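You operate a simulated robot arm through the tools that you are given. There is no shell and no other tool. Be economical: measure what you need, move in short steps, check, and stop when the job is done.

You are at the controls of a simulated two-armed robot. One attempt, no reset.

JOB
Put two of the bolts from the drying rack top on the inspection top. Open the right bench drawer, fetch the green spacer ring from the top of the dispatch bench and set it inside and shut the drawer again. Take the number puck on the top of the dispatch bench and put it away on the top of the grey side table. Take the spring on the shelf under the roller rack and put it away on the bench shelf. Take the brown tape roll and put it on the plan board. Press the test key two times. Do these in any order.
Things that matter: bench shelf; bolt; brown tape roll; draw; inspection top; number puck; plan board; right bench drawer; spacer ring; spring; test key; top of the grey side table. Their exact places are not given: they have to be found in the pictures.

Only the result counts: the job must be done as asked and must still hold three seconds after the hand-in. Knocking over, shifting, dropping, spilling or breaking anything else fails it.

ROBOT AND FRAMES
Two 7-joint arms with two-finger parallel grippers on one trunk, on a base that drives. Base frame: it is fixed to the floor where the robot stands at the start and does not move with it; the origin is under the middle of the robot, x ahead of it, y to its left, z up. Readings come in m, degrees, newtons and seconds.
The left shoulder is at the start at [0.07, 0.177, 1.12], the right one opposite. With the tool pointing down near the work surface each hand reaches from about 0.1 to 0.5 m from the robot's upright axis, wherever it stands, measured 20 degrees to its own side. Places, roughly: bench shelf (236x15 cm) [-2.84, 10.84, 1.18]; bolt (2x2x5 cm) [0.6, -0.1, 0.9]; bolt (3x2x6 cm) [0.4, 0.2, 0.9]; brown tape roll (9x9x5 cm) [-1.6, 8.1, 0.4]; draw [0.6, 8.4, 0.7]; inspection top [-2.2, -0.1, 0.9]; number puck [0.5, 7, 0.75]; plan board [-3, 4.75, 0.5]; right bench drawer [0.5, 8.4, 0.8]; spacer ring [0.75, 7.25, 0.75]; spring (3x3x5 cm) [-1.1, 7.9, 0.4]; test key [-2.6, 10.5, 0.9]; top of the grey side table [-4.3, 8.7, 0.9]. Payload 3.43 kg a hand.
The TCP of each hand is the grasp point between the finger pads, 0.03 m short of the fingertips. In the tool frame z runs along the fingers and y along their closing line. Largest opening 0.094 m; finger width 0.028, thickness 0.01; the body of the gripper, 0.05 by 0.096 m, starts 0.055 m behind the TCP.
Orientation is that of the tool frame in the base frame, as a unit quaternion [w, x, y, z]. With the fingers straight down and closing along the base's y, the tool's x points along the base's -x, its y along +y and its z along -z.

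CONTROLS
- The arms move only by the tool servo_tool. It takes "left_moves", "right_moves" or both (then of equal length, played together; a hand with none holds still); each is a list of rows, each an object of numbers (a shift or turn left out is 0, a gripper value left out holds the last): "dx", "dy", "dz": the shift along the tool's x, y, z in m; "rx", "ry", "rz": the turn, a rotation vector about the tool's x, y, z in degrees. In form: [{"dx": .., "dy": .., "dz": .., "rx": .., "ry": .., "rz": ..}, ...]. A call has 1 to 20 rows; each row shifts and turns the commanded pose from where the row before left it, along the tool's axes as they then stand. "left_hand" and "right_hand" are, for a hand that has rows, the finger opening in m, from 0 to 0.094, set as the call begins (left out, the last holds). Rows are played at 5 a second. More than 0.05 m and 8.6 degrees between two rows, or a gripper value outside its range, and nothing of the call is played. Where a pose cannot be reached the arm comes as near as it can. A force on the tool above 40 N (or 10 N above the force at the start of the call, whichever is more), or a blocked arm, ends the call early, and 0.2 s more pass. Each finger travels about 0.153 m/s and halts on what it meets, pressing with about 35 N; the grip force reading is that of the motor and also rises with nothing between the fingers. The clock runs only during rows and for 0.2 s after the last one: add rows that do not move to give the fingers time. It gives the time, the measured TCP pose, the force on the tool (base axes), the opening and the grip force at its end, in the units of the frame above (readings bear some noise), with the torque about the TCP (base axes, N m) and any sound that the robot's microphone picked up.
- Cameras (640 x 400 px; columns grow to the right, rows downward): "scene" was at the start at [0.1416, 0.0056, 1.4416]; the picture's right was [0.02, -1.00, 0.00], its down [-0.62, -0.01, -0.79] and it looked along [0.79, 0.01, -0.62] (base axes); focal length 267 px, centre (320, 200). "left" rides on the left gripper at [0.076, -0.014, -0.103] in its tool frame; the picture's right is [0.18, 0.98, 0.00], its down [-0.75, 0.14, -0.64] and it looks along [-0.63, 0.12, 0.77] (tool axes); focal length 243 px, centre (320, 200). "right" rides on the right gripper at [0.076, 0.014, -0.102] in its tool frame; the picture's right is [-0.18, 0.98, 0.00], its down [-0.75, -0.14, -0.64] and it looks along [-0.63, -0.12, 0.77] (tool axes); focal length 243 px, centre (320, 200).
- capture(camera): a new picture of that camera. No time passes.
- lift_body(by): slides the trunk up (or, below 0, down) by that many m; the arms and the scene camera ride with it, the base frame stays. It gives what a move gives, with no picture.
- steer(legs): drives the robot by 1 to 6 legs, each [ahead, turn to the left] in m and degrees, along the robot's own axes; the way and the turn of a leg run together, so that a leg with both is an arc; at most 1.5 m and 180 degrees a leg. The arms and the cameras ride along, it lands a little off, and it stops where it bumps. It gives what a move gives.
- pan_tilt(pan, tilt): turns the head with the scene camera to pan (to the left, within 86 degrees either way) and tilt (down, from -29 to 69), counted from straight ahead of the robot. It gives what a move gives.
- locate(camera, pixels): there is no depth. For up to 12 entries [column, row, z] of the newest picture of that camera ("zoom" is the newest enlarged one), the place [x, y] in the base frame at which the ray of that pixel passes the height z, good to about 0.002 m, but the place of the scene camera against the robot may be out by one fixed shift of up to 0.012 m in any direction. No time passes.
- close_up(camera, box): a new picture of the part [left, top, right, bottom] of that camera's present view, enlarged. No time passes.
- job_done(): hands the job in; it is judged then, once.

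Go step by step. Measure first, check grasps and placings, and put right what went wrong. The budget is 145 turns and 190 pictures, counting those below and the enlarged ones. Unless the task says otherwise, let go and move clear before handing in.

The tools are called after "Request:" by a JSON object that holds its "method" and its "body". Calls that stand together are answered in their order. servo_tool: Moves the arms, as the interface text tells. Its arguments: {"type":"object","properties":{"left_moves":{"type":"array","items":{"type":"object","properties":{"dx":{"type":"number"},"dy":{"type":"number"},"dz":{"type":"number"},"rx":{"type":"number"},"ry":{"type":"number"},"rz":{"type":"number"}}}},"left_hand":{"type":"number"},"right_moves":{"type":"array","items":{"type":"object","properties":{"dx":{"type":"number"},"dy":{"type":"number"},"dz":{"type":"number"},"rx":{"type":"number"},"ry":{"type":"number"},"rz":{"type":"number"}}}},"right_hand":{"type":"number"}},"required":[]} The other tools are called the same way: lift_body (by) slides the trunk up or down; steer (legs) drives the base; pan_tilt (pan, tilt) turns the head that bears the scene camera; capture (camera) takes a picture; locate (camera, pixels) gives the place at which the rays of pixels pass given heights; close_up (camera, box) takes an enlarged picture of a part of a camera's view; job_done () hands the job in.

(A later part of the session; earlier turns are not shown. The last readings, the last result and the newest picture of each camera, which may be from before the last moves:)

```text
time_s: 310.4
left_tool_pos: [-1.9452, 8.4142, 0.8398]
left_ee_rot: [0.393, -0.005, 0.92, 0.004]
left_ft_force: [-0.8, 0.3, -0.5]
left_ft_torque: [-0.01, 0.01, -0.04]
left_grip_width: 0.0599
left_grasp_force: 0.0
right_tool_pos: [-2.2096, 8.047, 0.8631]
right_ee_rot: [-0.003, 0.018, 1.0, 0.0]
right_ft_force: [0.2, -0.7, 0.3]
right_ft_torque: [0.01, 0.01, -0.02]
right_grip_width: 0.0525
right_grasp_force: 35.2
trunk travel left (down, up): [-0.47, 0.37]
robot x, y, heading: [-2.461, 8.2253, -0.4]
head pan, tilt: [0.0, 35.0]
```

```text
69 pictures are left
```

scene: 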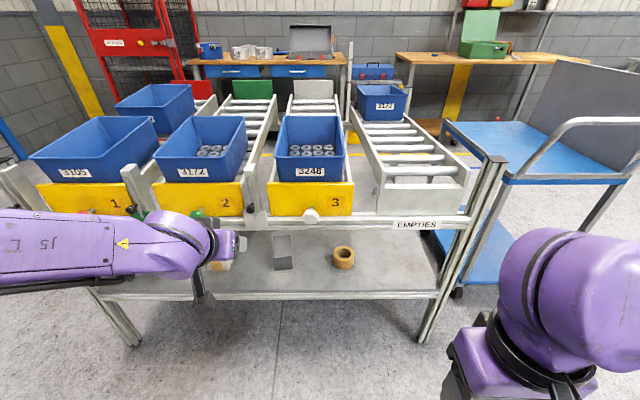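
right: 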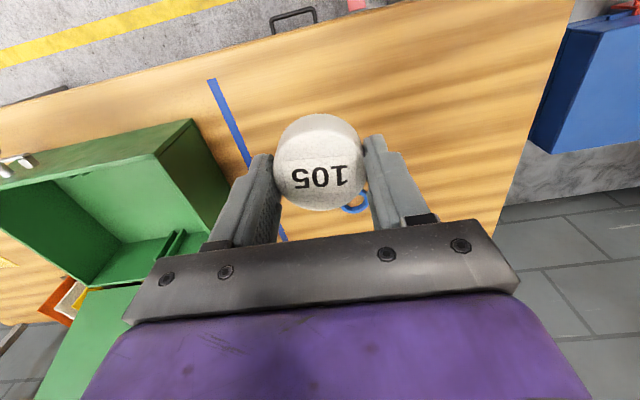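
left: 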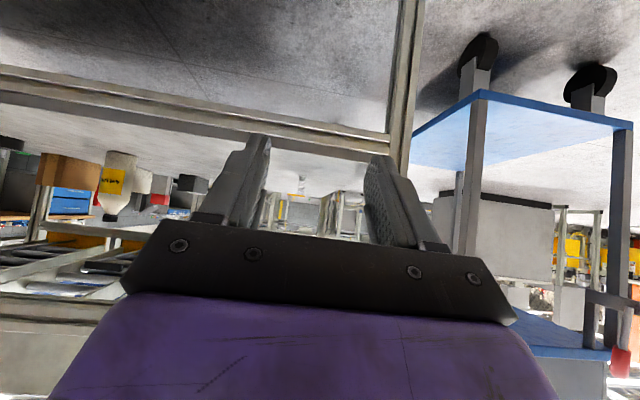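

Request:
{"method": "locate", "body": {"camera": "scene", "pixels": [[343, 254, 0.395], [343, 262, 0.345], [282, 268, 0.345], [330, 295, 0.34], [330, 214, 0.6], [424, 343, 0.0]]}}

Request:
{"method": "close_up", "body": {"camera": "scene", "box": [224, 190, 416, 310]}}

```text
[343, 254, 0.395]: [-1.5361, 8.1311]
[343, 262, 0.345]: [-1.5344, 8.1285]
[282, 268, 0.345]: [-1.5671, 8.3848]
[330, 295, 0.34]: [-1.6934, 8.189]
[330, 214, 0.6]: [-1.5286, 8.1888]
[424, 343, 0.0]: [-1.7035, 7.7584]
```

```text
3.33 times, centred on (320, 250) of scene
```

zoom: 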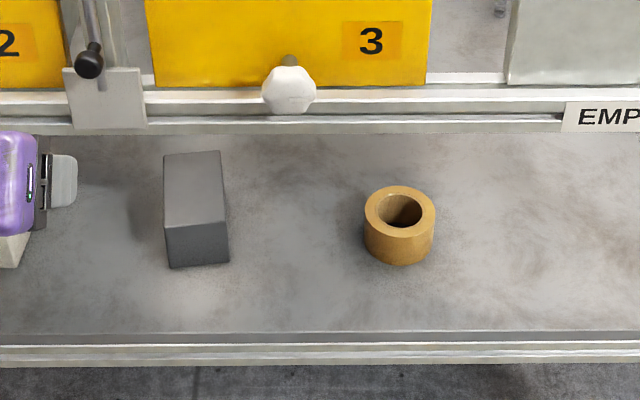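

The tape roll stands at ≈(-1.55,8.13), about 8.3 cm wide, top z≈0.395. I lower the trunk, align the tilted left hand with it in front of the rack, fully open.

Request:
{"method": "lift_body", "body": {"by": -0.4}}

Request:
{"method": "servo_tool", "body": {"left_moves": [{"dy": -0.04}, {"dy": -0.04}, {"dy": -0.04}, {"dy": -0.04}, {"dy": -0.04}, {"dy": -0.04}, {"dy": -0.042}, {}, {}], "left_hand": 0.094}}

Request:
{"method": "capture", "body": {"camera": "left"}}

Request:
{"method": "capture", "body": {"camera": "scene"}}

```text
time_s: 314.3
left_tool_pos: [-1.9449, 8.4146, 0.4388]
left_ee_rot: [0.393, -0.005, 0.92, 0.003]
left_ft_force: [-0.4, -0.5, 1.4]
left_ft_torque: [0.01, 0.01, -0.01]
left_grip_width: 0.06
left_grasp_force: 0.1
right_tool_pos: [-2.2091, 8.0451, 0.4632]
right_ee_rot: [-0.002, 0.018, 1.0, 0.0]
right_ft_force: [-0.4, 0.4, 0.5]
right_ft_torque: [0.0, -0.03, -0.01]
right_grip_width: 0.0524
right_grasp_force: 35.2
trunk travel left (down, up): [-0.07, 0.77]
robot x, y, heading: [-2.4612, 8.2234, -0.2]
head pan, tilt: [0.0, 35.0]
```

```text
time_s: 316.3
left_tool_pos: [-1.9365, 8.1366, 0.4596]
left_ee_rot: [0.399, -0.021, 0.916, -0.018]
left_ft_force: [0.3, 0.3, -0.7]
left_ft_torque: [0.0, 0.01, 0.02]
left_grip_width: 0.0939
left_grasp_force: 0.1
right_tool_pos: [-2.2099, 8.0457, 0.4634]
right_ee_rot: [-0.003, 0.019, 1.0, 0.001]
right_ft_force: [0.1, -0.1, -0.7]
right_ft_torque: [0.03, -0.03, -0.02]
right_grip_width: 0.0524
right_grasp_force: 35.2
trunk travel left (down, up): [-0.07, 0.77]
robot x, y, heading: [-2.4636, 8.225, 0.0]
head pan, tilt: [0.0, 35.0]
```

```text
67 pictures are left
```

left: 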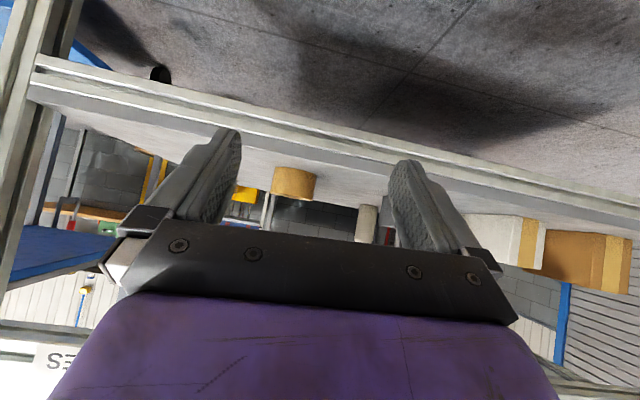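

```text
66 pictures are left
```

scene: 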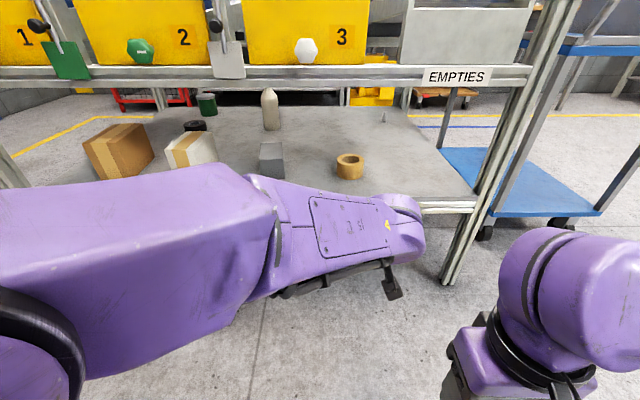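

The forearm would run sideways over the grey box; better to shift the robot ~0.25 to the right (y≈7.97). I put the hand back to its own side and do an S-manoeuvre.

Request:
{"method": "servo_tool", "body": {"left_moves": [{"dy": 0.04}, {"dy": 0.04}, {"dy": 0.04}, {"dy": 0.04}, {"dy": 0.04}, {"dy": 0.04}, {"dy": 0.01}, {}]}}

Request:
{"method": "steer", "body": {"legs": [[0, 25], [-0.6, 0], [0, -25], [0.6, 0]]}}

Request:
{"method": "capture", "body": {"camera": "left"}}

Request:
{"method": "capture", "body": {"camera": "scene"}}

```text
time_s: 318.1
left_tool_pos: [-1.9435, 8.3809, 0.4378]
left_ee_rot: [0.393, -0.004, 0.92, 0.003]
left_ft_force: [-0.1, 0.2, 0.2]
left_ft_torque: [0.01, 0.0, 0.01]
left_grip_width: 0.0939
left_grasp_force: 0.1
right_tool_pos: [-2.2088, 8.0464, 0.4633]
right_ee_rot: [-0.002, 0.018, 1.0, 0.0]
right_ft_force: [-0.7, -0.3, -0.6]
right_ft_torque: [0.02, 0.02, 0.01]
right_grip_width: 0.0525
right_grasp_force: 35.0
trunk travel left (down, up): [-0.07, 0.77]
robot x, y, heading: [-2.4605, 8.2208, -0.3]
head pan, tilt: [0.0, 35.0]
```

```text
time_s: 327.0
left_tool_pos: [-1.8856, 8.1238, 0.4391]
left_ee_rot: [0.393, -0.001, 0.92, 0.002]
left_ft_force: [0.0, -0.1, -0.3]
left_ft_torque: [-0.02, -0.01, 0.02]
left_grip_width: 0.0941
left_grasp_force: 0.0
right_tool_pos: [-2.1541, 7.7902, 0.4631]
right_ee_rot: [-0.003, 0.023, 1.0, 0.0]
right_ft_force: [-0.9, -0.7, 0.1]
right_ft_torque: [0.01, 0.01, 0.0]
right_grip_width: 0.0527
right_grasp_force: 35.2
trunk travel left (down, up): [-0.07, 0.77]
robot x, y, heading: [-2.4064, 7.9731, -0.6]
head pan, tilt: [0.0, 35.0]
```

```text
65 pictures are left
```

left: 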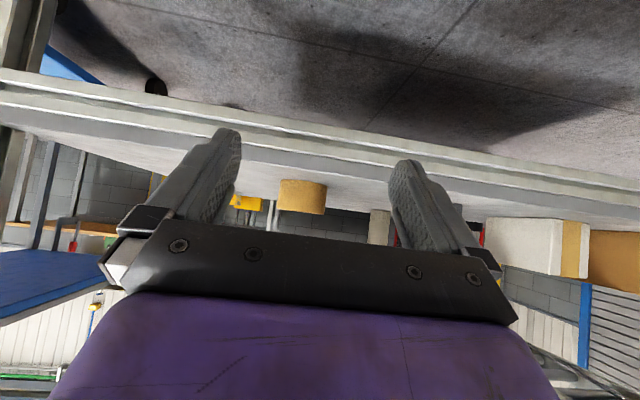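

```text
64 pictures are left
```

scene: 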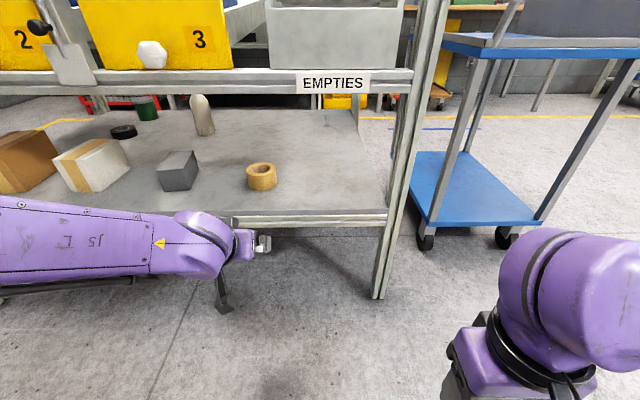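

Request:
{"method": "locate", "body": {"camera": "scene", "pixels": [[262, 172, 0.395], [262, 187, 0.345], [178, 185, 0.345], [300, 222, 0.34], [380, 298, 0], [300, 92, 0.665]]}}

Request:
{"method": "close_up", "body": {"camera": "scene", "box": [160, 140, 320, 240]}}

```text
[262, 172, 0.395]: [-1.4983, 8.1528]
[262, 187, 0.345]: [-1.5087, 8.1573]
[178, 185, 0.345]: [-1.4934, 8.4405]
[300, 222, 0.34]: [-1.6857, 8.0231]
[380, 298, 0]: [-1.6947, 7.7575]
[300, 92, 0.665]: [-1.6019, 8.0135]
```

```text
4.00 times, centred on (240, 190) of scene
```

zoom: 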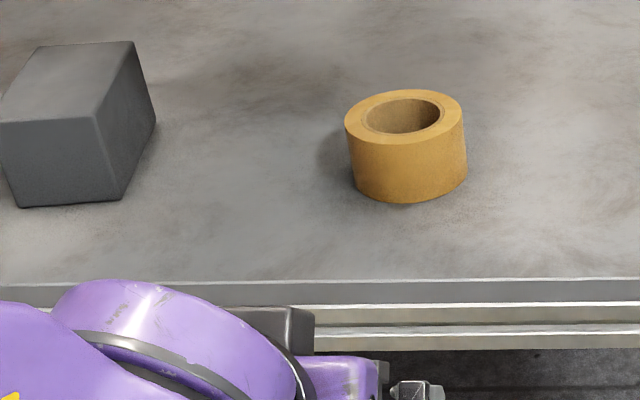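

Combining both heights: shelf z≈0.37, tape centre ≈(-1.56,8.125), and the hand is aligned at y 8.124. I lower 3 cm, drive 0.2 in, and look.

Request:
{"method": "servo_tool", "body": {"left_moves": [{"dz": 0.021, "dx": 0.022}, {}]}}

Request:
{"method": "steer", "body": {"legs": [[0.2, 0]]}}

Request:
{"method": "capture", "body": {"camera": "left"}}

Request:
{"method": "capture", "body": {"camera": "scene"}}

```text
time_s: 327.6
left_tool_pos: [-1.8853, 8.1238, 0.4078]
left_ee_rot: [0.394, -0.002, 0.919, 0.002]
left_ft_force: [0.0, 0.1, -0.8]
left_ft_torque: [0.02, -0.01, -0.03]
left_grip_width: 0.0941
left_grasp_force: 0.0
right_tool_pos: [-2.1549, 7.7916, 0.4628]
right_ee_rot: [-0.003, 0.023, 1.0, 0.001]
right_ft_force: [0.2, 0.5, 0.4]
right_ft_torque: [0.01, -0.01, -0.01]
right_grip_width: 0.0524
right_grasp_force: 35.5
trunk travel left (down, up): [-0.07, 0.77]
robot x, y, heading: [-2.4049, 7.9691, -0.7]
head pan, tilt: [0.0, 35.0]
```

```text
time_s: 328.9
left_tool_pos: [-1.7565, 8.1207, 0.4073]
left_ee_rot: [0.391, -0.002, 0.92, 0.003]
left_ft_force: [-18.5, -0.9, 16.1]
left_ft_torque: [0.85, -0.34, 0.87]
left_grip_width: 0.0936
left_grasp_force: 0.0
right_tool_pos: [-2.0182, 7.7903, 0.4632]
right_ee_rot: [-0.002, 0.022, 1.0, 0.001]
right_ft_force: [-0.3, -0.4, -0.2]
right_ft_torque: [-0.05, 0.02, -0.01]
right_grip_width: 0.0524
right_grasp_force: 35.3
trunk travel left (down, up): [-0.07, 0.77]
robot x, y, heading: [-2.2726, 7.9717, -0.7]
head pan, tilt: [0.0, 35.0]
stopped in leg 1: the force on the tool passed its limit at 308 N (the readings are from after the stop); the commanded pose is now the measured one
```

```text
62 pictures are left
```

left: 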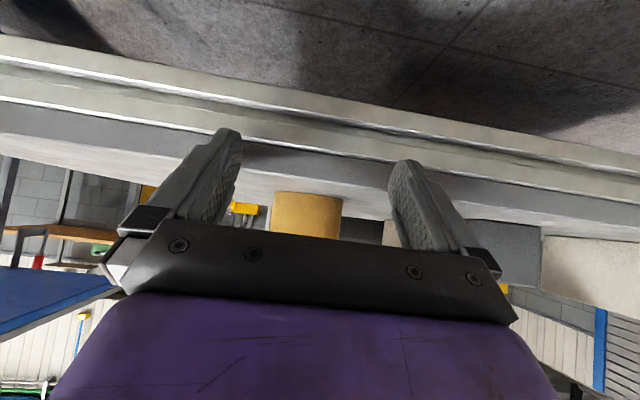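

```text
61 pictures are left
```

scene: 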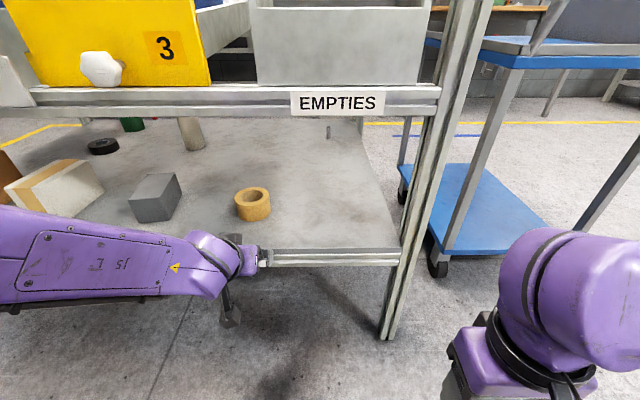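

The fingertips hit the shelf edge: the shelf is higher (z≈0.39). I back off, raise the hand, and check whether the rack moved.

Request:
{"method": "locate", "body": {"camera": "scene", "pixels": [[386, 340, 0.0], [252, 196, 0.42], [252, 208, 0.39]]}}

Request:
{"method": "steer", "body": {"legs": [[-0.08, 0]]}}

Request:
{"method": "servo_tool", "body": {"left_moves": [{"dz": -0.018, "dx": -0.018}, {"dz": -0.007, "dx": -0.007}, {}]}}

Request:
{"method": "capture", "body": {"camera": "left"}}

Request:
{"method": "capture", "body": {"camera": "scene"}}

```text
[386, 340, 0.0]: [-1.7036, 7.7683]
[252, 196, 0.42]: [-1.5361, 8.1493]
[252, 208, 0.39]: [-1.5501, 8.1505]
```

```text
time_s: 330.0
left_tool_pos: [-1.8358, 8.1236, 0.4052]
left_ee_rot: [0.389, -0.002, 0.921, 0.002]
left_ft_force: [0.7, 0.1, 0.3]
left_ft_torque: [-0.05, 0.01, 0.01]
left_grip_width: 0.0941
left_grasp_force: 0.1
right_tool_pos: [-2.0983, 7.7901, 0.4632]
right_ee_rot: [-0.003, 0.022, 1.0, 0.0]
right_ft_force: [-0.1, -0.6, -0.1]
right_ft_torque: [0.03, 0.01, -0.02]
right_grip_width: 0.0521
right_grasp_force: 35.1
trunk travel left (down, up): [-0.07, 0.77]
robot x, y, heading: [-2.3465, 7.9705, -0.4]
head pan, tilt: [0.0, 35.0]
```

```text
time_s: 330.8
left_tool_pos: [-1.8355, 8.1238, 0.442]
left_ee_rot: [0.389, -0.002, 0.921, 0.002]
left_ft_force: [0.2, 0.1, -0.5]
left_ft_torque: [0.01, -0.01, 0.0]
left_grip_width: 0.0937
left_grasp_force: 0.0
right_tool_pos: [-2.0975, 7.7905, 0.464]
right_ee_rot: [-0.003, 0.021, 1.0, 0.0]
right_ft_force: [0.5, 1.0, 0.3]
right_ft_torque: [-0.02, 0.01, -0.04]
right_grip_width: 0.0522
right_grasp_force: 35.1
trunk travel left (down, up): [-0.07, 0.77]
robot x, y, heading: [-2.3489, 7.968, -0.3]
head pan, tilt: [0.0, 35.0]
```

```text
60 pictures are left
```

left: 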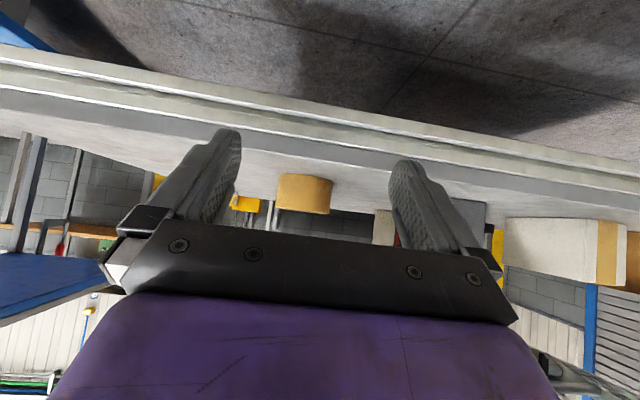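

```text
59 pictures are left
```

scene: 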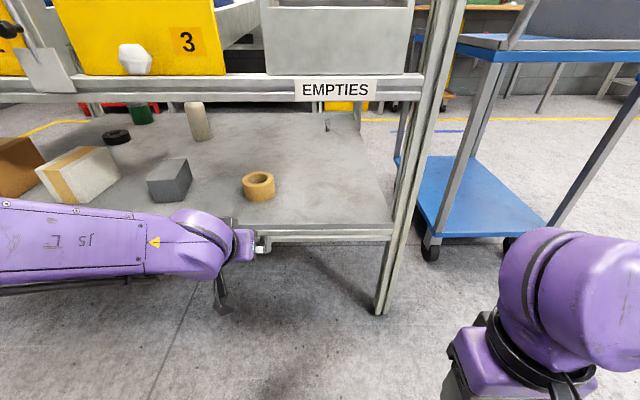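

The rack leg is at the same spot, nothing shifted. I trim y by 6 mm and drive 0.17 in at the higher level.

Request:
{"method": "servo_tool", "body": {"left_moves": [{"dy": 0.006}, {}]}}

Request:
{"method": "steer", "body": {"legs": [[0.18, 0]]}}

Request:
{"method": "capture", "body": {"camera": "left"}}

Request:
{"method": "close_up", "body": {"camera": "scene", "box": [100, 80, 420, 280]}}

```text
time_s: 331.4
left_tool_pos: [-1.8362, 8.1297, 0.4412]
left_ee_rot: [0.389, -0.002, 0.921, 0.002]
left_ft_force: [-0.7, -0.3, 0.1]
left_ft_torque: [0.02, 0.01, -0.01]
left_grip_width: 0.0941
left_grasp_force: 0.0
right_tool_pos: [-2.098, 7.7893, 0.4624]
right_ee_rot: [-0.004, 0.022, 1.0, 0.001]
right_ft_force: [0.2, -0.8, 0.7]
right_ft_torque: [0.04, -0.04, 0.02]
right_grip_width: 0.0523
right_grasp_force: 35.2
trunk travel left (down, up): [-0.07, 0.77]
robot x, y, heading: [-2.3481, 7.9735, -0.6]
head pan, tilt: [0.0, 35.0]
```

```text
time_s: 332.9
left_tool_pos: [-1.6562, 8.1281, 0.4408]
left_ee_rot: [0.389, -0.002, 0.921, 0.002]
left_ft_force: [0.1, -0.6, -0.1]
left_ft_torque: [0.04, 0.0, 0.02]
left_grip_width: 0.0941
left_grasp_force: 0.1
right_tool_pos: [-1.9177, 7.7883, 0.4623]
right_ee_rot: [-0.003, 0.022, 1.0, 0.0]
right_ft_force: [-0.7, 0.3, -0.5]
right_ft_torque: [0.03, 0.01, 0.0]
right_grip_width: 0.0523
right_grasp_force: 34.5
trunk travel left (down, up): [-0.07, 0.77]
robot x, y, heading: [-2.1689, 7.9666, -0.4]
head pan, tilt: [0.0, 35.0]
```

```text
58 pictures are left
```

left: 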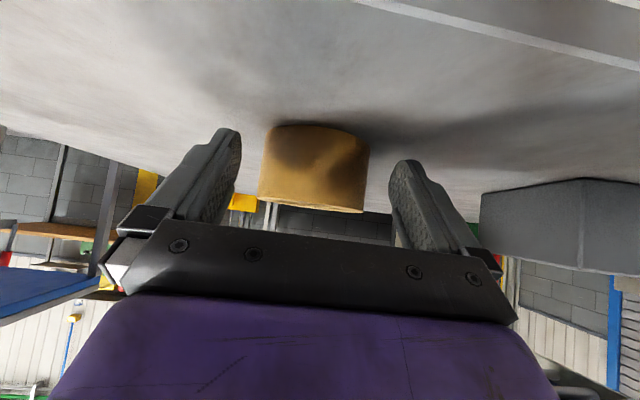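

```text
2.00 times, centred on (260, 180) of scene
```

zoom: 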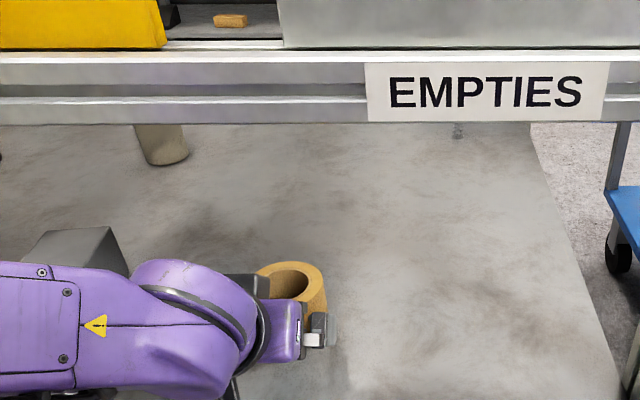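

The roll sits centred between the fingers ahead. I lower 1.3 cm and slide forward 0.09 around it.

Request:
{"method": "servo_tool", "body": {"left_moves": [{"dz": 0.009, "dx": 0.0095}, {"dz": 0.0215, "dx": -0.0205}, {"dz": 0.0215, "dx": -0.0205}, {"dz": 0.0145, "dx": -0.0138}, {}]}}

Request:
{"method": "capture", "body": {"camera": "left"}}

Request:
{"method": "close_up", "body": {"camera": "scene", "box": [100, 80, 420, 280]}}

```text
time_s: 334.1
left_tool_pos: [-1.5771, 8.1285, 0.4308]
left_ee_rot: [0.393, -0.003, 0.92, 0.002]
left_ft_force: [-17.4, 2.3, 22.5]
left_ft_torque: [-0.95, 0.29, -0.74]
left_grip_width: 0.0919
left_grasp_force: 0.0
right_tool_pos: [-1.9198, 7.7887, 0.4633]
right_ee_rot: [-0.001, 0.021, 1.0, 0.0]
right_ft_force: [-0.8, 0.7, -0.6]
right_ft_torque: [0.0, -0.01, 0.0]
right_grip_width: 0.0524
right_grasp_force: 35.1
trunk travel left (down, up): [-0.07, 0.77]
robot x, y, heading: [-2.1649, 7.9681, -0.3]
head pan, tilt: [0.0, 35.0]
```

```text
56 pictures are left
```

left: 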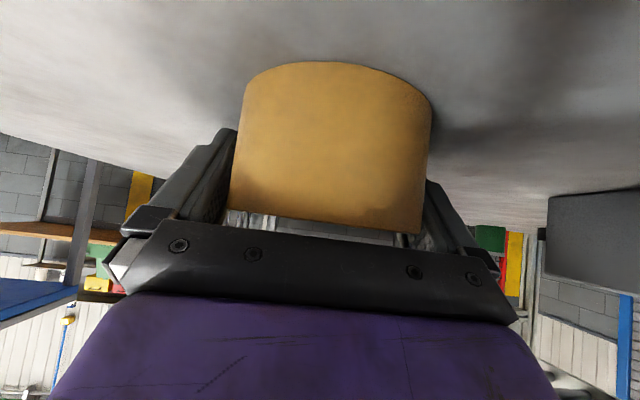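

```text
2.00 times, centred on (260, 180) of scene
```

zoom: 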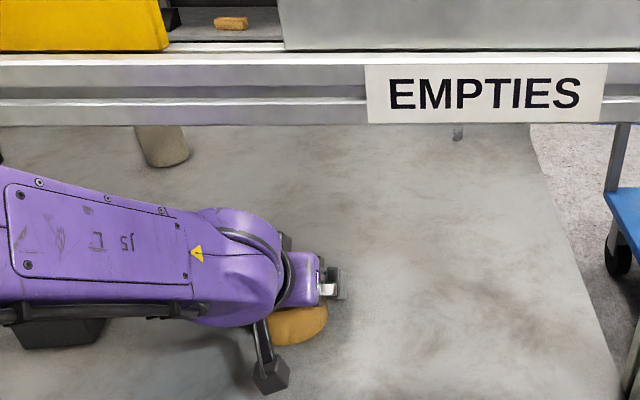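

The roll is between the fingers and the tips touch the shelf. I close.

Request:
{"method": "servo_tool", "body": {"left_moves": [{"dz": -0.002, "dx": -0.003}, {}, {}], "left_hand": 0.0}}

Request:
{"method": "servo_tool", "body": {"left_moves": [{"dz": -0.012, "dx": -0.012}, {"dz": -0.012, "dx": -0.012}, {}]}}

Request:
{"method": "capture", "body": {"camera": "left"}}

Request:
{"method": "close_up", "body": {"camera": "scene", "box": [60, 60, 380, 260]}}

```text
time_s: 334.9
left_tool_pos: [-1.5768, 8.1294, 0.4307]
left_ee_rot: [0.389, -0.003, 0.921, 0.004]
left_ft_force: [2.0, -2.7, 4.9]
left_ft_torque: [-0.33, -0.18, 0.13]
left_grip_width: 0.0854
left_grasp_force: 34.7
right_tool_pos: [-1.9183, 7.7878, 0.463]
right_ee_rot: [-0.003, 0.022, 1.0, 0.001]
right_ft_force: [-0.4, 0.7, 0.5]
right_ft_torque: [0.01, 0.0, -0.01]
right_grip_width: 0.0522
right_grasp_force: 35.3
trunk travel left (down, up): [-0.07, 0.77]
robot x, y, heading: [-2.1692, 7.9685, -0.2]
head pan, tilt: [0.0, 35.0]
```

```text
time_s: 335.7
left_tool_pos: [-1.5758, 8.1285, 0.466]
left_ee_rot: [0.388, -0.002, 0.921, 0.003]
left_ft_force: [0.4, 0.4, -1.4]
left_ft_torque: [0.0, 0.0, 0.03]
left_grip_width: 0.0851
left_grasp_force: 34.9
right_tool_pos: [-1.9185, 7.7889, 0.4639]
right_ee_rot: [-0.004, 0.023, 1.0, 0.0]
right_ft_force: [0.3, 0.1, 0.6]
right_ft_torque: [0.02, -0.04, -0.01]
right_grip_width: 0.0522
right_grasp_force: 35.0
trunk travel left (down, up): [-0.07, 0.77]
robot x, y, heading: [-2.1673, 7.9716, -0.4]
head pan, tilt: [0.0, 35.0]
```

```text
54 pictures are left
```

left: 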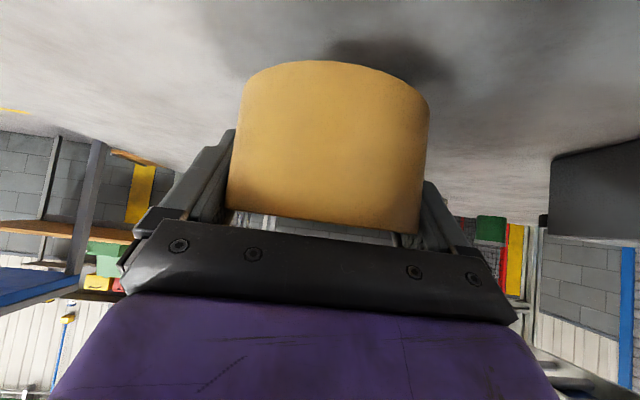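

```text
2.00 times, centred on (220, 160) of scene
```

zoom: 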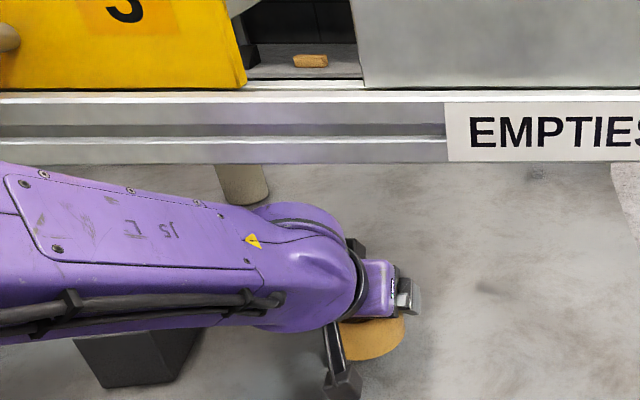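

The roll is lifted and held (0.085). I back out, raise the trunk, and turn toward the grey side table.

Request:
{"method": "steer", "body": {"legs": [[-0.45, 0]]}}

Request:
{"method": "lift_body", "body": {"by": 0.4}}

Request:
{"method": "lift_body", "body": {"by": 0.3}}

Request:
{"method": "steer", "body": {"legs": [[0, 160]]}}

Request:
{"method": "pan_tilt", "body": {"pan": 0, "tilt": 25}}

Request:
{"method": "capture", "body": {"camera": "scene"}}

```text
time_s: 338.4
left_tool_pos: [-2.0252, 8.1334, 0.4649]
left_ee_rot: [0.389, -0.005, 0.921, 0.003]
left_ft_force: [-0.3, 0.4, -1.3]
left_ft_torque: [0.02, -0.03, -0.04]
left_grip_width: 0.0853
left_grasp_force: 35.5
right_tool_pos: [-2.3656, 7.7912, 0.463]
right_ee_rot: [-0.003, 0.019, 1.0, 0.0]
right_ft_force: [-0.7, 0.2, -0.4]
right_ft_torque: [0.03, 0.0, 0.0]
right_grip_width: 0.0523
right_grasp_force: 34.6
trunk travel left (down, up): [-0.07, 0.77]
robot x, y, heading: [-2.6133, 7.972, -0.1]
head pan, tilt: [0.0, 35.0]
```

```text
time_s: 342.2
left_tool_pos: [-2.0238, 8.1332, 0.8645]
left_ee_rot: [0.389, -0.004, 0.921, 0.003]
left_ft_force: [-0.4, 0.8, -0.5]
left_ft_torque: [0.03, -0.05, 0.0]
left_grip_width: 0.0853
left_grasp_force: 35.0
right_tool_pos: [-2.3655, 7.7912, 0.8626]
right_ee_rot: [-0.004, 0.018, 1.0, -0.001]
right_ft_force: [-0.1, -0.3, -0.4]
right_ft_torque: [-0.04, -0.01, -0.02]
right_grip_width: 0.0524
right_grasp_force: 35.1
trunk travel left (down, up): [-0.47, 0.37]
robot x, y, heading: [-2.6158, 7.9722, -0.2]
head pan, tilt: [0.0, 35.0]
```

```text
time_s: 345.2
left_tool_pos: [-2.0245, 8.133, 1.1644]
left_ee_rot: [0.389, -0.004, 0.921, 0.003]
left_ft_force: [0.0, 0.3, -1.2]
left_ft_torque: [-0.01, -0.03, -0.03]
left_grip_width: 0.0851
left_grasp_force: 34.8
right_tool_pos: [-2.3649, 7.7917, 1.1633]
right_ee_rot: [-0.003, 0.019, 1.0, 0.0]
right_ft_force: [-0.5, 0.1, 1.0]
right_ft_torque: [0.01, 0.06, 0.0]
right_grip_width: 0.0523
right_grasp_force: 35.5
trunk travel left (down, up): [-0.77, 0.07]
robot x, y, heading: [-2.615, 7.972, -0.1]
head pan, tilt: [0.0, 35.0]
```

```text
time_s: 352.2
left_tool_pos: [-3.2261, 8.023, 1.1642]
left_ee_rot: [-0.064, 0.907, -0.156, -0.385]
left_ft_force: [-0.8, -0.7, -0.9]
left_ft_torque: [0.02, -0.01, 0.01]
left_grip_width: 0.0853
left_grasp_force: 35.3
right_tool_pos: [-2.7896, 8.2266, 1.1622]
right_ee_rot: [0.001, 0.981, -0.195, 0.003]
right_ft_force: [-0.1, 1.3, 0.1]
right_ft_torque: [0.0, -0.02, 0.0]
right_grip_width: 0.0521
right_grasp_force: 35.6
trunk travel left (down, up): [-0.77, 0.07]
robot x, y, heading: [-2.6142, 7.9702, 159.7]
head pan, tilt: [0.0, 35.0]
```

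```text
time_s: 352.9
left_tool_pos: [-3.2273, 8.0223, 1.166]
left_ee_rot: [-0.066, 0.907, -0.157, -0.384]
left_ft_force: [-0.5, 0.0, -1.6]
left_ft_torque: [0.06, 0.08, 0.04]
left_grip_width: 0.0853
left_grasp_force: 35.6
right_tool_pos: [-2.7893, 8.2252, 1.1623]
right_ee_rot: [0.0, 0.981, -0.195, 0.004]
right_ft_force: [-0.5, -0.1, -0.7]
right_ft_torque: [0.01, -0.01, -0.02]
right_grip_width: 0.0523
right_grasp_force: 34.5
trunk travel left (down, up): [-0.77, 0.07]
robot x, y, heading: [-2.6137, 7.9689, 159.5]
head pan, tilt: [0.0, 25.0]
```

```text
52 pictures are left
```

scene: 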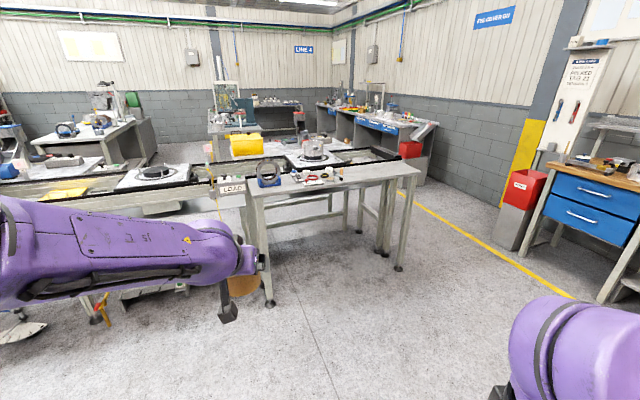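

Request:
{"method": "locate", "body": {"camera": "scene", "pixels": [[248, 199, 0.9], [420, 170, 0.9], [290, 172, 0.9], [385, 160, 0.9], [270, 306, 0], [399, 270, 0], [385, 255, 0]]}}

Request:
{"method": "close_up", "body": {"camera": "scene", "box": [200, 110, 440, 260]}}

```text
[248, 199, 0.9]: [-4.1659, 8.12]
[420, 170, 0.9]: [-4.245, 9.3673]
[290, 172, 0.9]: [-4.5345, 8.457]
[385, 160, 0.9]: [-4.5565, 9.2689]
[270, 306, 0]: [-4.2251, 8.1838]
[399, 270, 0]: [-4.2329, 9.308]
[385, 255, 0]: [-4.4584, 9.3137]
```

```text
2.67 times, centred on (320, 185) of scene
```

zoom: 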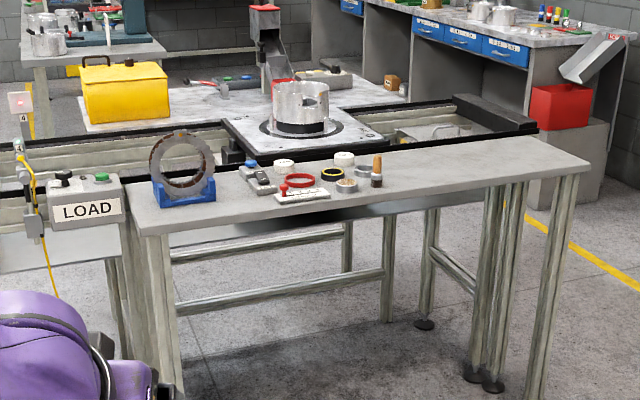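

Side table: near edge x≈-4.2, y 8.13–9.34, free surface near y≈9.05. I retract the left hand a little and drive there.

Request:
{"method": "servo_tool", "body": {"left_moves": [{"dz": -0.03, "dx": 0.03}, {"dz": -0.03, "dx": 0.03}, {"dz": -0.03, "dx": 0.03}, {}]}}

Request:
{"method": "steer", "body": {"legs": [[0, -20], [1.42, 0], [0, 40.5]]}}

Request:
{"method": "pan_tilt", "body": {"pan": 0, "tilt": 40}}

Request:
{"method": "capture", "body": {"camera": "scene"}}

```text
time_s: 353.9
left_tool_pos: [-3.107, 7.9819, 1.1646]
left_ee_rot: [-0.065, 0.907, -0.158, -0.384]
left_ft_force: [0.9, 0.6, -0.6]
left_ft_torque: [0.03, -0.03, 0.03]
left_grip_width: 0.0853
left_grasp_force: 34.8
right_tool_pos: [-2.7891, 8.2271, 1.1631]
right_ee_rot: [0.002, 0.981, -0.195, 0.003]
right_ft_force: [0.5, 0.5, 0.7]
right_ft_torque: [-0.01, 0.0, -0.02]
right_grip_width: 0.0523
right_grasp_force: 35.1
trunk travel left (down, up): [-0.77, 0.07]
robot x, y, heading: [-2.6143, 7.9714, 159.7]
head pan, tilt: [0.0, 25.0]
```

```text
time_s: 364.0
left_tool_pos: [-4.1622, 8.7348, 1.1633]
left_ee_rot: [0.005, 0.921, 0.009, -0.39]
left_ft_force: [0.1, 0.7, -1.5]
left_ft_torque: [0.0, 0.0, 0.02]
left_grip_width: 0.0853
left_grasp_force: 34.9
right_tool_pos: [-3.9524, 9.0762, 1.1637]
right_ee_rot: [0.0, 1.0, -0.017, 0.004]
right_ft_force: [0.1, -1.0, 0.1]
right_ft_torque: [0.01, -0.01, -0.03]
right_grip_width: 0.0523
right_grasp_force: 35.3
trunk travel left (down, up): [-0.77, 0.07]
robot x, y, heading: [-3.7013, 8.8945, -179.8]
head pan, tilt: [0.0, 25.0]
```

```text
time_s: 364.8
left_tool_pos: [-4.1635, 8.734, 1.1631]
left_ee_rot: [0.004, 0.921, 0.008, -0.389]
left_ft_force: [0.6, -0.5, -1.0]
left_ft_torque: [0.0, 0.02, 0.01]
left_grip_width: 0.0852
left_grasp_force: 35.3
right_tool_pos: [-3.9513, 9.0758, 1.1625]
right_ee_rot: [0.001, 1.0, -0.017, 0.004]
right_ft_force: [-0.1, 0.7, 0.2]
right_ft_torque: [-0.02, 0.02, 0.02]
right_grip_width: 0.0523
right_grasp_force: 34.5
trunk travel left (down, up): [-0.77, 0.07]
robot x, y, heading: [-3.6975, 8.8962, -179.7]
head pan, tilt: [0.0, 40.0]
```

```text
50 pictures are left
```

scene: 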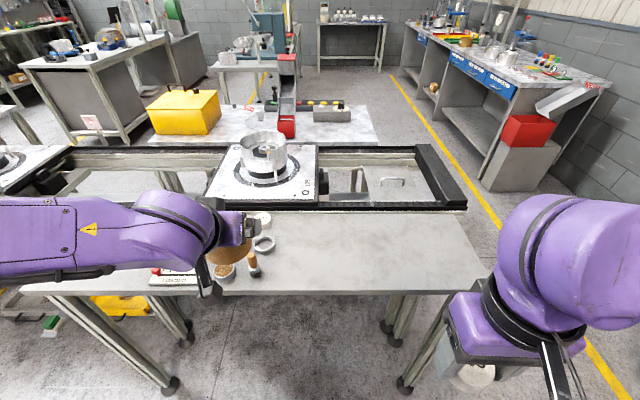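

Request:
{"method": "locate", "body": {"camera": "scene", "pixels": [[492, 280, 0.9], [462, 214, 0.9], [370, 245, 0.9], [258, 270, 0.9], [360, 288, 0.9], [370, 214, 0.9]]}}

Request:
{"method": "servo_tool", "body": {"right_moves": [{"dx": -0.04}, {"dx": -0.04}, {"dx": -0.04}, {"dx": -0.04}, {"dx": -0.04}, {"dx": -0.04}, {"dx": -0.04, "dy": 0.02}, {"dx": -0.04, "dy": 0.02}, {"dx": -0.04}, {}]}}

Request:
{"method": "capture", "body": {"camera": "right"}}

```text
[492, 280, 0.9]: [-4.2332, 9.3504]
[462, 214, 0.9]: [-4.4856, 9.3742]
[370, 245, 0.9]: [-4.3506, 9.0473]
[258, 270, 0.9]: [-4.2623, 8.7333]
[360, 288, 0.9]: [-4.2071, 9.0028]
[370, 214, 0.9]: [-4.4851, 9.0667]
```

```text
time_s: 366.9
left_tool_pos: [-4.1626, 8.7344, 1.1624]
left_ee_rot: [0.005, 0.921, 0.008, -0.39]
left_ft_force: [-0.4, -0.2, -0.9]
left_ft_torque: [-0.01, 0.02, -0.05]
left_grip_width: 0.0855
left_grasp_force: 35.2
right_tool_pos: [-4.3129, 9.0482, 1.1616]
right_ee_rot: [0.0, 1.0, -0.016, 0.002]
right_ft_force: [0.5, -0.5, -0.5]
right_ft_torque: [0.04, 0.03, -0.01]
right_grip_width: 0.0522
right_grasp_force: 35.2
trunk travel left (down, up): [-0.77, 0.07]
robot x, y, heading: [-3.6932, 8.9016, -179.6]
head pan, tilt: [0.0, 40.0]
```

```text
49 pictures are left
```

right: 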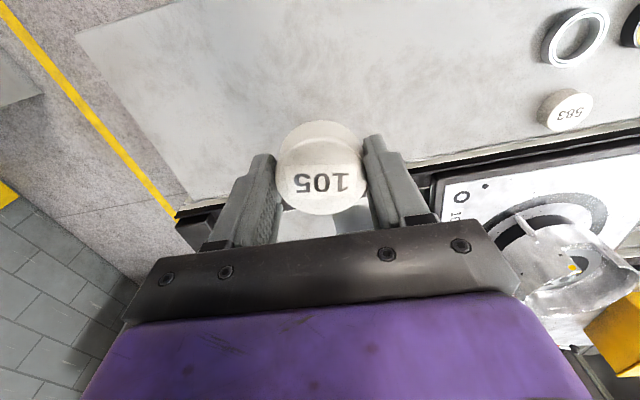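

The puck is over free surface at (-4.31,9.05). I lower to ~0.95, then in small steps to contact.

Request:
{"method": "servo_tool", "body": {"right_moves": [{"dz": 0.04}, {"dz": 0.04}, {"dz": 0.04}, {"dz": 0.04}, {"dz": 0.04}, {"dz": 0.006}, {}]}}

Request:
{"method": "servo_tool", "body": {"right_moves": [{"dz": 0.003}, {"dz": 0.003}, {"dz": 0.003}, {"dz": 0.003}, {"dz": 0.003}, {"dz": 0.003}, {}]}}

```text
time_s: 368.6
left_tool_pos: [-4.1635, 8.7341, 1.1637]
left_ee_rot: [0.005, 0.921, 0.008, -0.39]
left_ft_force: [-0.4, -0.6, -1.0]
left_ft_torque: [0.03, 0.05, 0.0]
left_grip_width: 0.0853
left_grasp_force: 34.8
right_tool_pos: [-4.3108, 9.0454, 0.9536]
right_ee_rot: [0.0, 1.0, -0.016, 0.003]
right_ft_force: [-0.3, -0.5, 0.5]
right_ft_torque: [0.02, -0.01, 0.04]
right_grip_width: 0.0523
right_grasp_force: 35.1
trunk travel left (down, up): [-0.77, 0.07]
robot x, y, heading: [-3.7001, 8.8962, -179.8]
head pan, tilt: [0.0, 40.0]
```

```text
time_s: 370.1
left_tool_pos: [-4.1631, 8.7337, 1.1629]
left_ee_rot: [0.005, 0.921, 0.008, -0.389]
left_ft_force: [0.5, -0.3, -1.1]
left_ft_torque: [-0.01, 0.02, 0.05]
left_grip_width: 0.0852
left_grasp_force: 34.9
right_tool_pos: [-4.3109, 9.0473, 0.9386]
right_ee_rot: [-0.001, 1.0, -0.016, 0.003]
right_ft_force: [-0.2, 0.9, -0.2]
right_ft_torque: [-0.01, 0.03, 0.05]
right_grip_width: 0.0522
right_grasp_force: 35.5
trunk travel left (down, up): [-0.77, 0.07]
robot x, y, heading: [-3.7019, 8.9008, -180.0]
head pan, tilt: [0.0, 40.0]
```

Request:
{"method": "servo_tool", "body": {"right_moves": [{"dz": 0.003}, {"dz": 0.003}, {"dz": 0.003}, {"dz": 0.003}, {}]}}

Request:
{"method": "close_up", "body": {"camera": "right", "box": [200, 60, 440, 210]}}

```text
time_s: 371.2
left_tool_pos: [-4.1605, 8.7339, 1.1635]
left_ee_rot: [0.003, 0.92, 0.007, -0.391]
left_ft_force: [0.0, -0.5, -0.4]
left_ft_torque: [0.03, 0.03, 0.0]
left_grip_width: 0.0854
left_grasp_force: 35.2
right_tool_pos: [-4.3122, 9.0474, 0.9297]
right_ee_rot: [0.001, 1.0, -0.016, -0.001]
right_ft_force: [6.4, -0.9, 15.7]
right_ft_torque: [0.4, -0.39, -0.06]
right_grip_width: 0.0525
right_grasp_force: 34.9
trunk travel left (down, up): [-0.77, 0.07]
robot x, y, heading: [-3.7014, 8.899, -179.8]
head pan, tilt: [0.0, 40.0]
stopped in row 5 (right hand): the force on the tool passed its limit at 47 N (the readings are from after the stop); the commanded pose is now the measured one
```

```text
2.67 times, centred on (320, 135) of right
```

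zoom: 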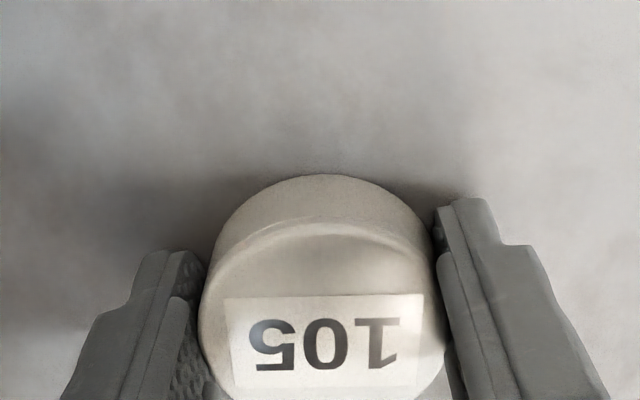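

The puck is on the table. I release, rise and retract, then view.

Request:
{"method": "servo_tool", "body": {"right_moves": [{"dz": -0.001}, {}, {}], "right_hand": 0.085}}

Request:
{"method": "servo_tool", "body": {"right_moves": [{"dz": -0.02}, {"dz": -0.04}, {"dz": -0.04}, {"dz": -0.04}, {"dz": -0.04}, {"dz": -0.04}, {"dx": 0.04}, {"dx": 0.04}, {"dx": 0.04}, {"dx": 0.04}, {"dx": 0.04}, {"dx": 0.04}, {}]}}

Request:
{"method": "capture", "body": {"camera": "scene"}}

```text
time_s: 372.0
left_tool_pos: [-4.1605, 8.7339, 1.1637]
left_ee_rot: [0.004, 0.92, 0.008, -0.391]
left_ft_force: [0.6, 0.0, -0.6]
left_ft_torque: [0.0, 0.02, 0.0]
left_grip_width: 0.0853
left_grasp_force: 35.2
right_tool_pos: [-4.3122, 9.0478, 0.9297]
right_ee_rot: [0.0, 1.0, -0.017, -0.001]
right_ft_force: [1.1, -1.4, 16.8]
right_ft_torque: [0.3, -0.25, 0.05]
right_grip_width: 0.0841
right_grasp_force: 0.0
trunk travel left (down, up): [-0.77, 0.07]
robot x, y, heading: [-3.6987, 8.9002, -179.8]
head pan, tilt: [0.0, 40.0]
```

```text
time_s: 374.8
left_tool_pos: [-4.1623, 8.7332, 1.1631]
left_ee_rot: [0.003, 0.922, 0.009, -0.388]
left_ft_force: [-0.7, -0.6, -1.1]
left_ft_torque: [-0.01, 0.0, 0.03]
left_grip_width: 0.0854
left_grasp_force: 34.9
right_tool_pos: [-4.0729, 9.0375, 1.148]
right_ee_rot: [0.0, 1.0, -0.016, 0.0]
right_ft_force: [0.3, -0.2, -0.1]
right_ft_torque: [-0.01, 0.0, 0.01]
right_grip_width: 0.085
right_grasp_force: 0.0
trunk travel left (down, up): [-0.77, 0.07]
robot x, y, heading: [-3.6988, 8.9007, -179.7]
head pan, tilt: [0.0, 40.0]
```

```text
47 pictures are left
```

scene: 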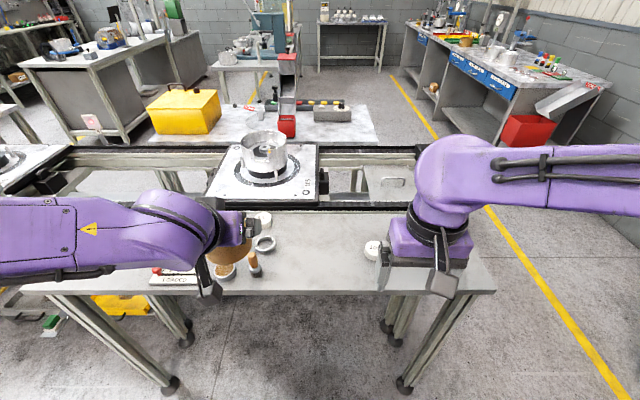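

The puck stands on the side table at (375,248). Next the test key: I drive to the north bench around (-2.6,9.65), facing +y.

Request:
{"method": "steer", "body": {"legs": [[-0.3, 0], [0, -135], [1.1, 0], [0, 45]]}}

Request:
{"method": "pan_tilt", "body": {"pan": 0, "tilt": 30}}

Request:
{"method": "capture", "body": {"camera": "scene"}}

```text
time_s: 389.7
left_tool_pos: [-2.7977, 10.1441, 1.1631]
left_ee_rot: [-0.271, 0.658, -0.645, -0.279]
left_ft_force: [0.9, -0.9, -1.5]
left_ft_torque: [0.05, 0.0, -0.02]
left_grip_width: 0.0854
left_grasp_force: 34.9
right_tool_pos: [-2.4919, 10.0565, 1.1483]
right_ee_rot: [-0.001, -0.696, 0.718, 0.0]
right_ft_force: [-0.5, -0.1, 0.4]
right_ft_torque: [0.01, 0.01, 0.0]
right_grip_width: 0.0853
right_grasp_force: 0.1
trunk travel left (down, up): [-0.77, 0.07]
robot x, y, heading: [-2.6327, 9.6815, 90.5]
head pan, tilt: [0.0, 40.0]
```

```text
time_s: 390.4
left_tool_pos: [-2.7976, 10.1447, 1.1626]
left_ee_rot: [-0.271, 0.658, -0.645, -0.278]
left_ft_force: [-0.5, -0.1, -1.5]
left_ft_torque: [0.05, 0.02, 0.04]
left_grip_width: 0.0851
left_grasp_force: 35.2
right_tool_pos: [-2.4926, 10.0558, 1.1473]
right_ee_rot: [0.0, -0.696, 0.718, 0.001]
right_ft_force: [-0.6, -0.4, 0.4]
right_ft_torque: [0.0, -0.02, 0.01]
right_grip_width: 0.0849
right_grasp_force: 0.0
trunk travel left (down, up): [-0.77, 0.07]
robot x, y, heading: [-2.6323, 9.6828, 90.2]
head pan, tilt: [0.0, 30.0]
```

```text
46 pictures are left
```

scene: 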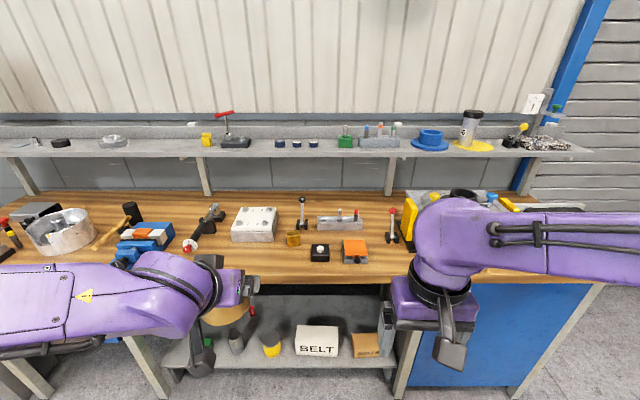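

Request:
{"method": "close_up", "body": {"camera": "scene", "box": [220, 180, 412, 300]}}

Request:
{"method": "locate", "body": {"camera": "scene", "pixels": [[319, 252, 0.92], [354, 248, 0.92], [292, 239, 0.9], [320, 270, 0.9], [320, 285, 0.88], [310, 147, 1.18], [310, 152, 1.16]]}}

```text
3.33 times, centred on (316, 240) of scene
```

zoom: 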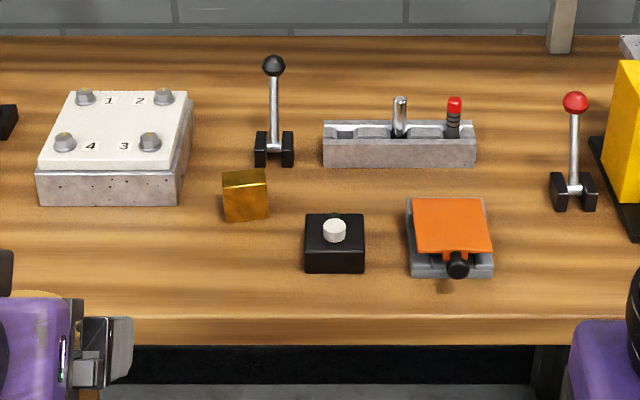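

```text
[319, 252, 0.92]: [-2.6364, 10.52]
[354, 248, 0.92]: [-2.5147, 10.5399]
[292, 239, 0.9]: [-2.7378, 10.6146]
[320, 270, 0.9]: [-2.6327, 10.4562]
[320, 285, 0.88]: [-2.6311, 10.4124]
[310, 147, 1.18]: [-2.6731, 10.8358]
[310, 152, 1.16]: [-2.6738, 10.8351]
```

The test key is the black box with the white button at (319,250), ≈(-2.636,10.52). I drive 0.32 closer and bring the closed right hand above it.

Request:
{"method": "steer", "body": {"legs": [[0.3, 0]]}}

Request:
{"method": "servo_tool", "body": {"right_moves": [{"dy": 0.036, "dx": -0.03}, {"dy": 0.036, "dx": -0.03}, {"dy": 0.036, "dx": -0.03}, {"dy": 0.036, "dx": -0.03}, {}, {}], "right_hand": 0.0}}

Request:
{"method": "capture", "body": {"camera": "right"}}

Request:
{"method": "capture", "body": {"camera": "scene"}}

```text
time_s: 392.5
left_tool_pos: [-2.7978, 10.448, 1.1642]
left_ee_rot: [-0.273, 0.656, -0.646, -0.279]
left_ft_force: [-0.1, -0.2, -0.9]
left_ft_torque: [0.0, 0.04, -0.02]
left_grip_width: 0.0853
left_grasp_force: 34.5
right_tool_pos: [-2.4925, 10.3574, 1.1497]
right_ee_rot: [0.0, -0.695, 0.719, 0.001]
right_ft_force: [0.5, 0.1, -0.3]
right_ft_torque: [0.04, 0.01, -0.03]
right_grip_width: 0.0849
right_grasp_force: 0.0
trunk travel left (down, up): [-0.77, 0.07]
robot x, y, heading: [-2.6363, 9.9845, 90.2]
head pan, tilt: [0.0, 30.0]
```

```text
time_s: 393.9
left_tool_pos: [-2.7966, 10.449, 1.1636]
left_ee_rot: [-0.273, 0.657, -0.646, -0.279]
left_ft_force: [-0.5, 0.7, -1.0]
left_ft_torque: [0.05, 0.01, 0.02]
left_grip_width: 0.0852
left_grasp_force: 35.1
right_tool_pos: [-2.632, 10.4848, 1.1493]
right_ee_rot: [0.0, -0.695, 0.719, 0.001]
right_ft_force: [0.4, 1.0, 0.3]
right_ft_torque: [0.01, 0.0, 0.0]
right_grip_width: 0.0
right_grasp_force: 32.8
trunk travel left (down, up): [-0.77, 0.07]
robot x, y, heading: [-2.6344, 9.9804, 90.3]
head pan, tilt: [0.0, 30.0]
```

```text
44 pictures are left
```

right: 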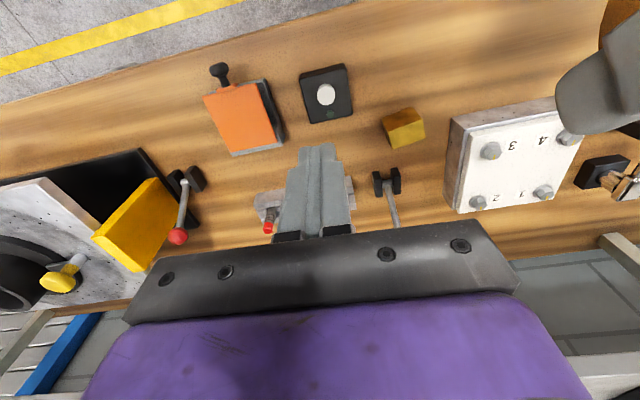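

```text
43 pictures are left
```

scene: 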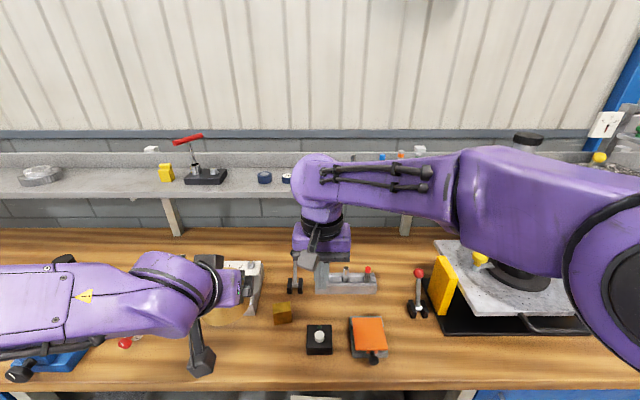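

Request:
{"method": "locate", "body": {"camera": "right", "pixels": [[326, 95, 0.93], [326, 95, 0.95], [327, 118, 0.9]]}}

Request:
{"method": "locate", "body": {"camera": "scene", "pixels": [[319, 334, 0.93], [319, 334, 0.95]]}}

```text
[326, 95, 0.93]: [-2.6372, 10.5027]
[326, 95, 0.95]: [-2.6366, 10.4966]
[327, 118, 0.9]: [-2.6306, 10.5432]
```

```text
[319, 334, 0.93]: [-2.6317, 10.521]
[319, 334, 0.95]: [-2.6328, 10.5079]
```

Button ≈(-2.637,10.502). I align and descend to z≈0.985.

Request:
{"method": "servo_tool", "body": {"right_moves": [{"dx": -0.017, "dy": 0.005}, {"dz": 0.04}, {"dz": 0.04}, {"dz": 0.04}, {"dz": 0.035}, {}]}}

Request:
{"method": "close_up", "body": {"camera": "right", "box": [200, 40, 440, 190]}}

```text
time_s: 395.3
left_tool_pos: [-2.7965, 10.4486, 1.1628]
left_ee_rot: [-0.272, 0.656, -0.646, -0.279]
left_ft_force: [-0.6, 0.6, -1.1]
left_ft_torque: [0.04, -0.02, -0.03]
left_grip_width: 0.0853
left_grasp_force: 35.0
right_tool_pos: [-2.6355, 10.5022, 0.9933]
right_ee_rot: [-0.003, -0.694, 0.72, 0.003]
right_ft_force: [0.2, -0.4, 0.1]
right_ft_torque: [0.01, -0.02, 0.01]
right_grip_width: 0.0
right_grasp_force: 33.8
trunk travel left (down, up): [-0.77, 0.07]
robot x, y, heading: [-2.6332, 9.9854, 90.3]
head pan, tilt: [0.0, 30.0]
```

```text
2.67 times, centred on (320, 115) of right
```

zoom: 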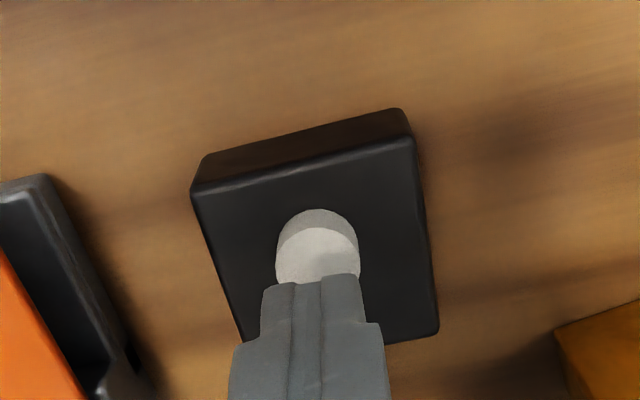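

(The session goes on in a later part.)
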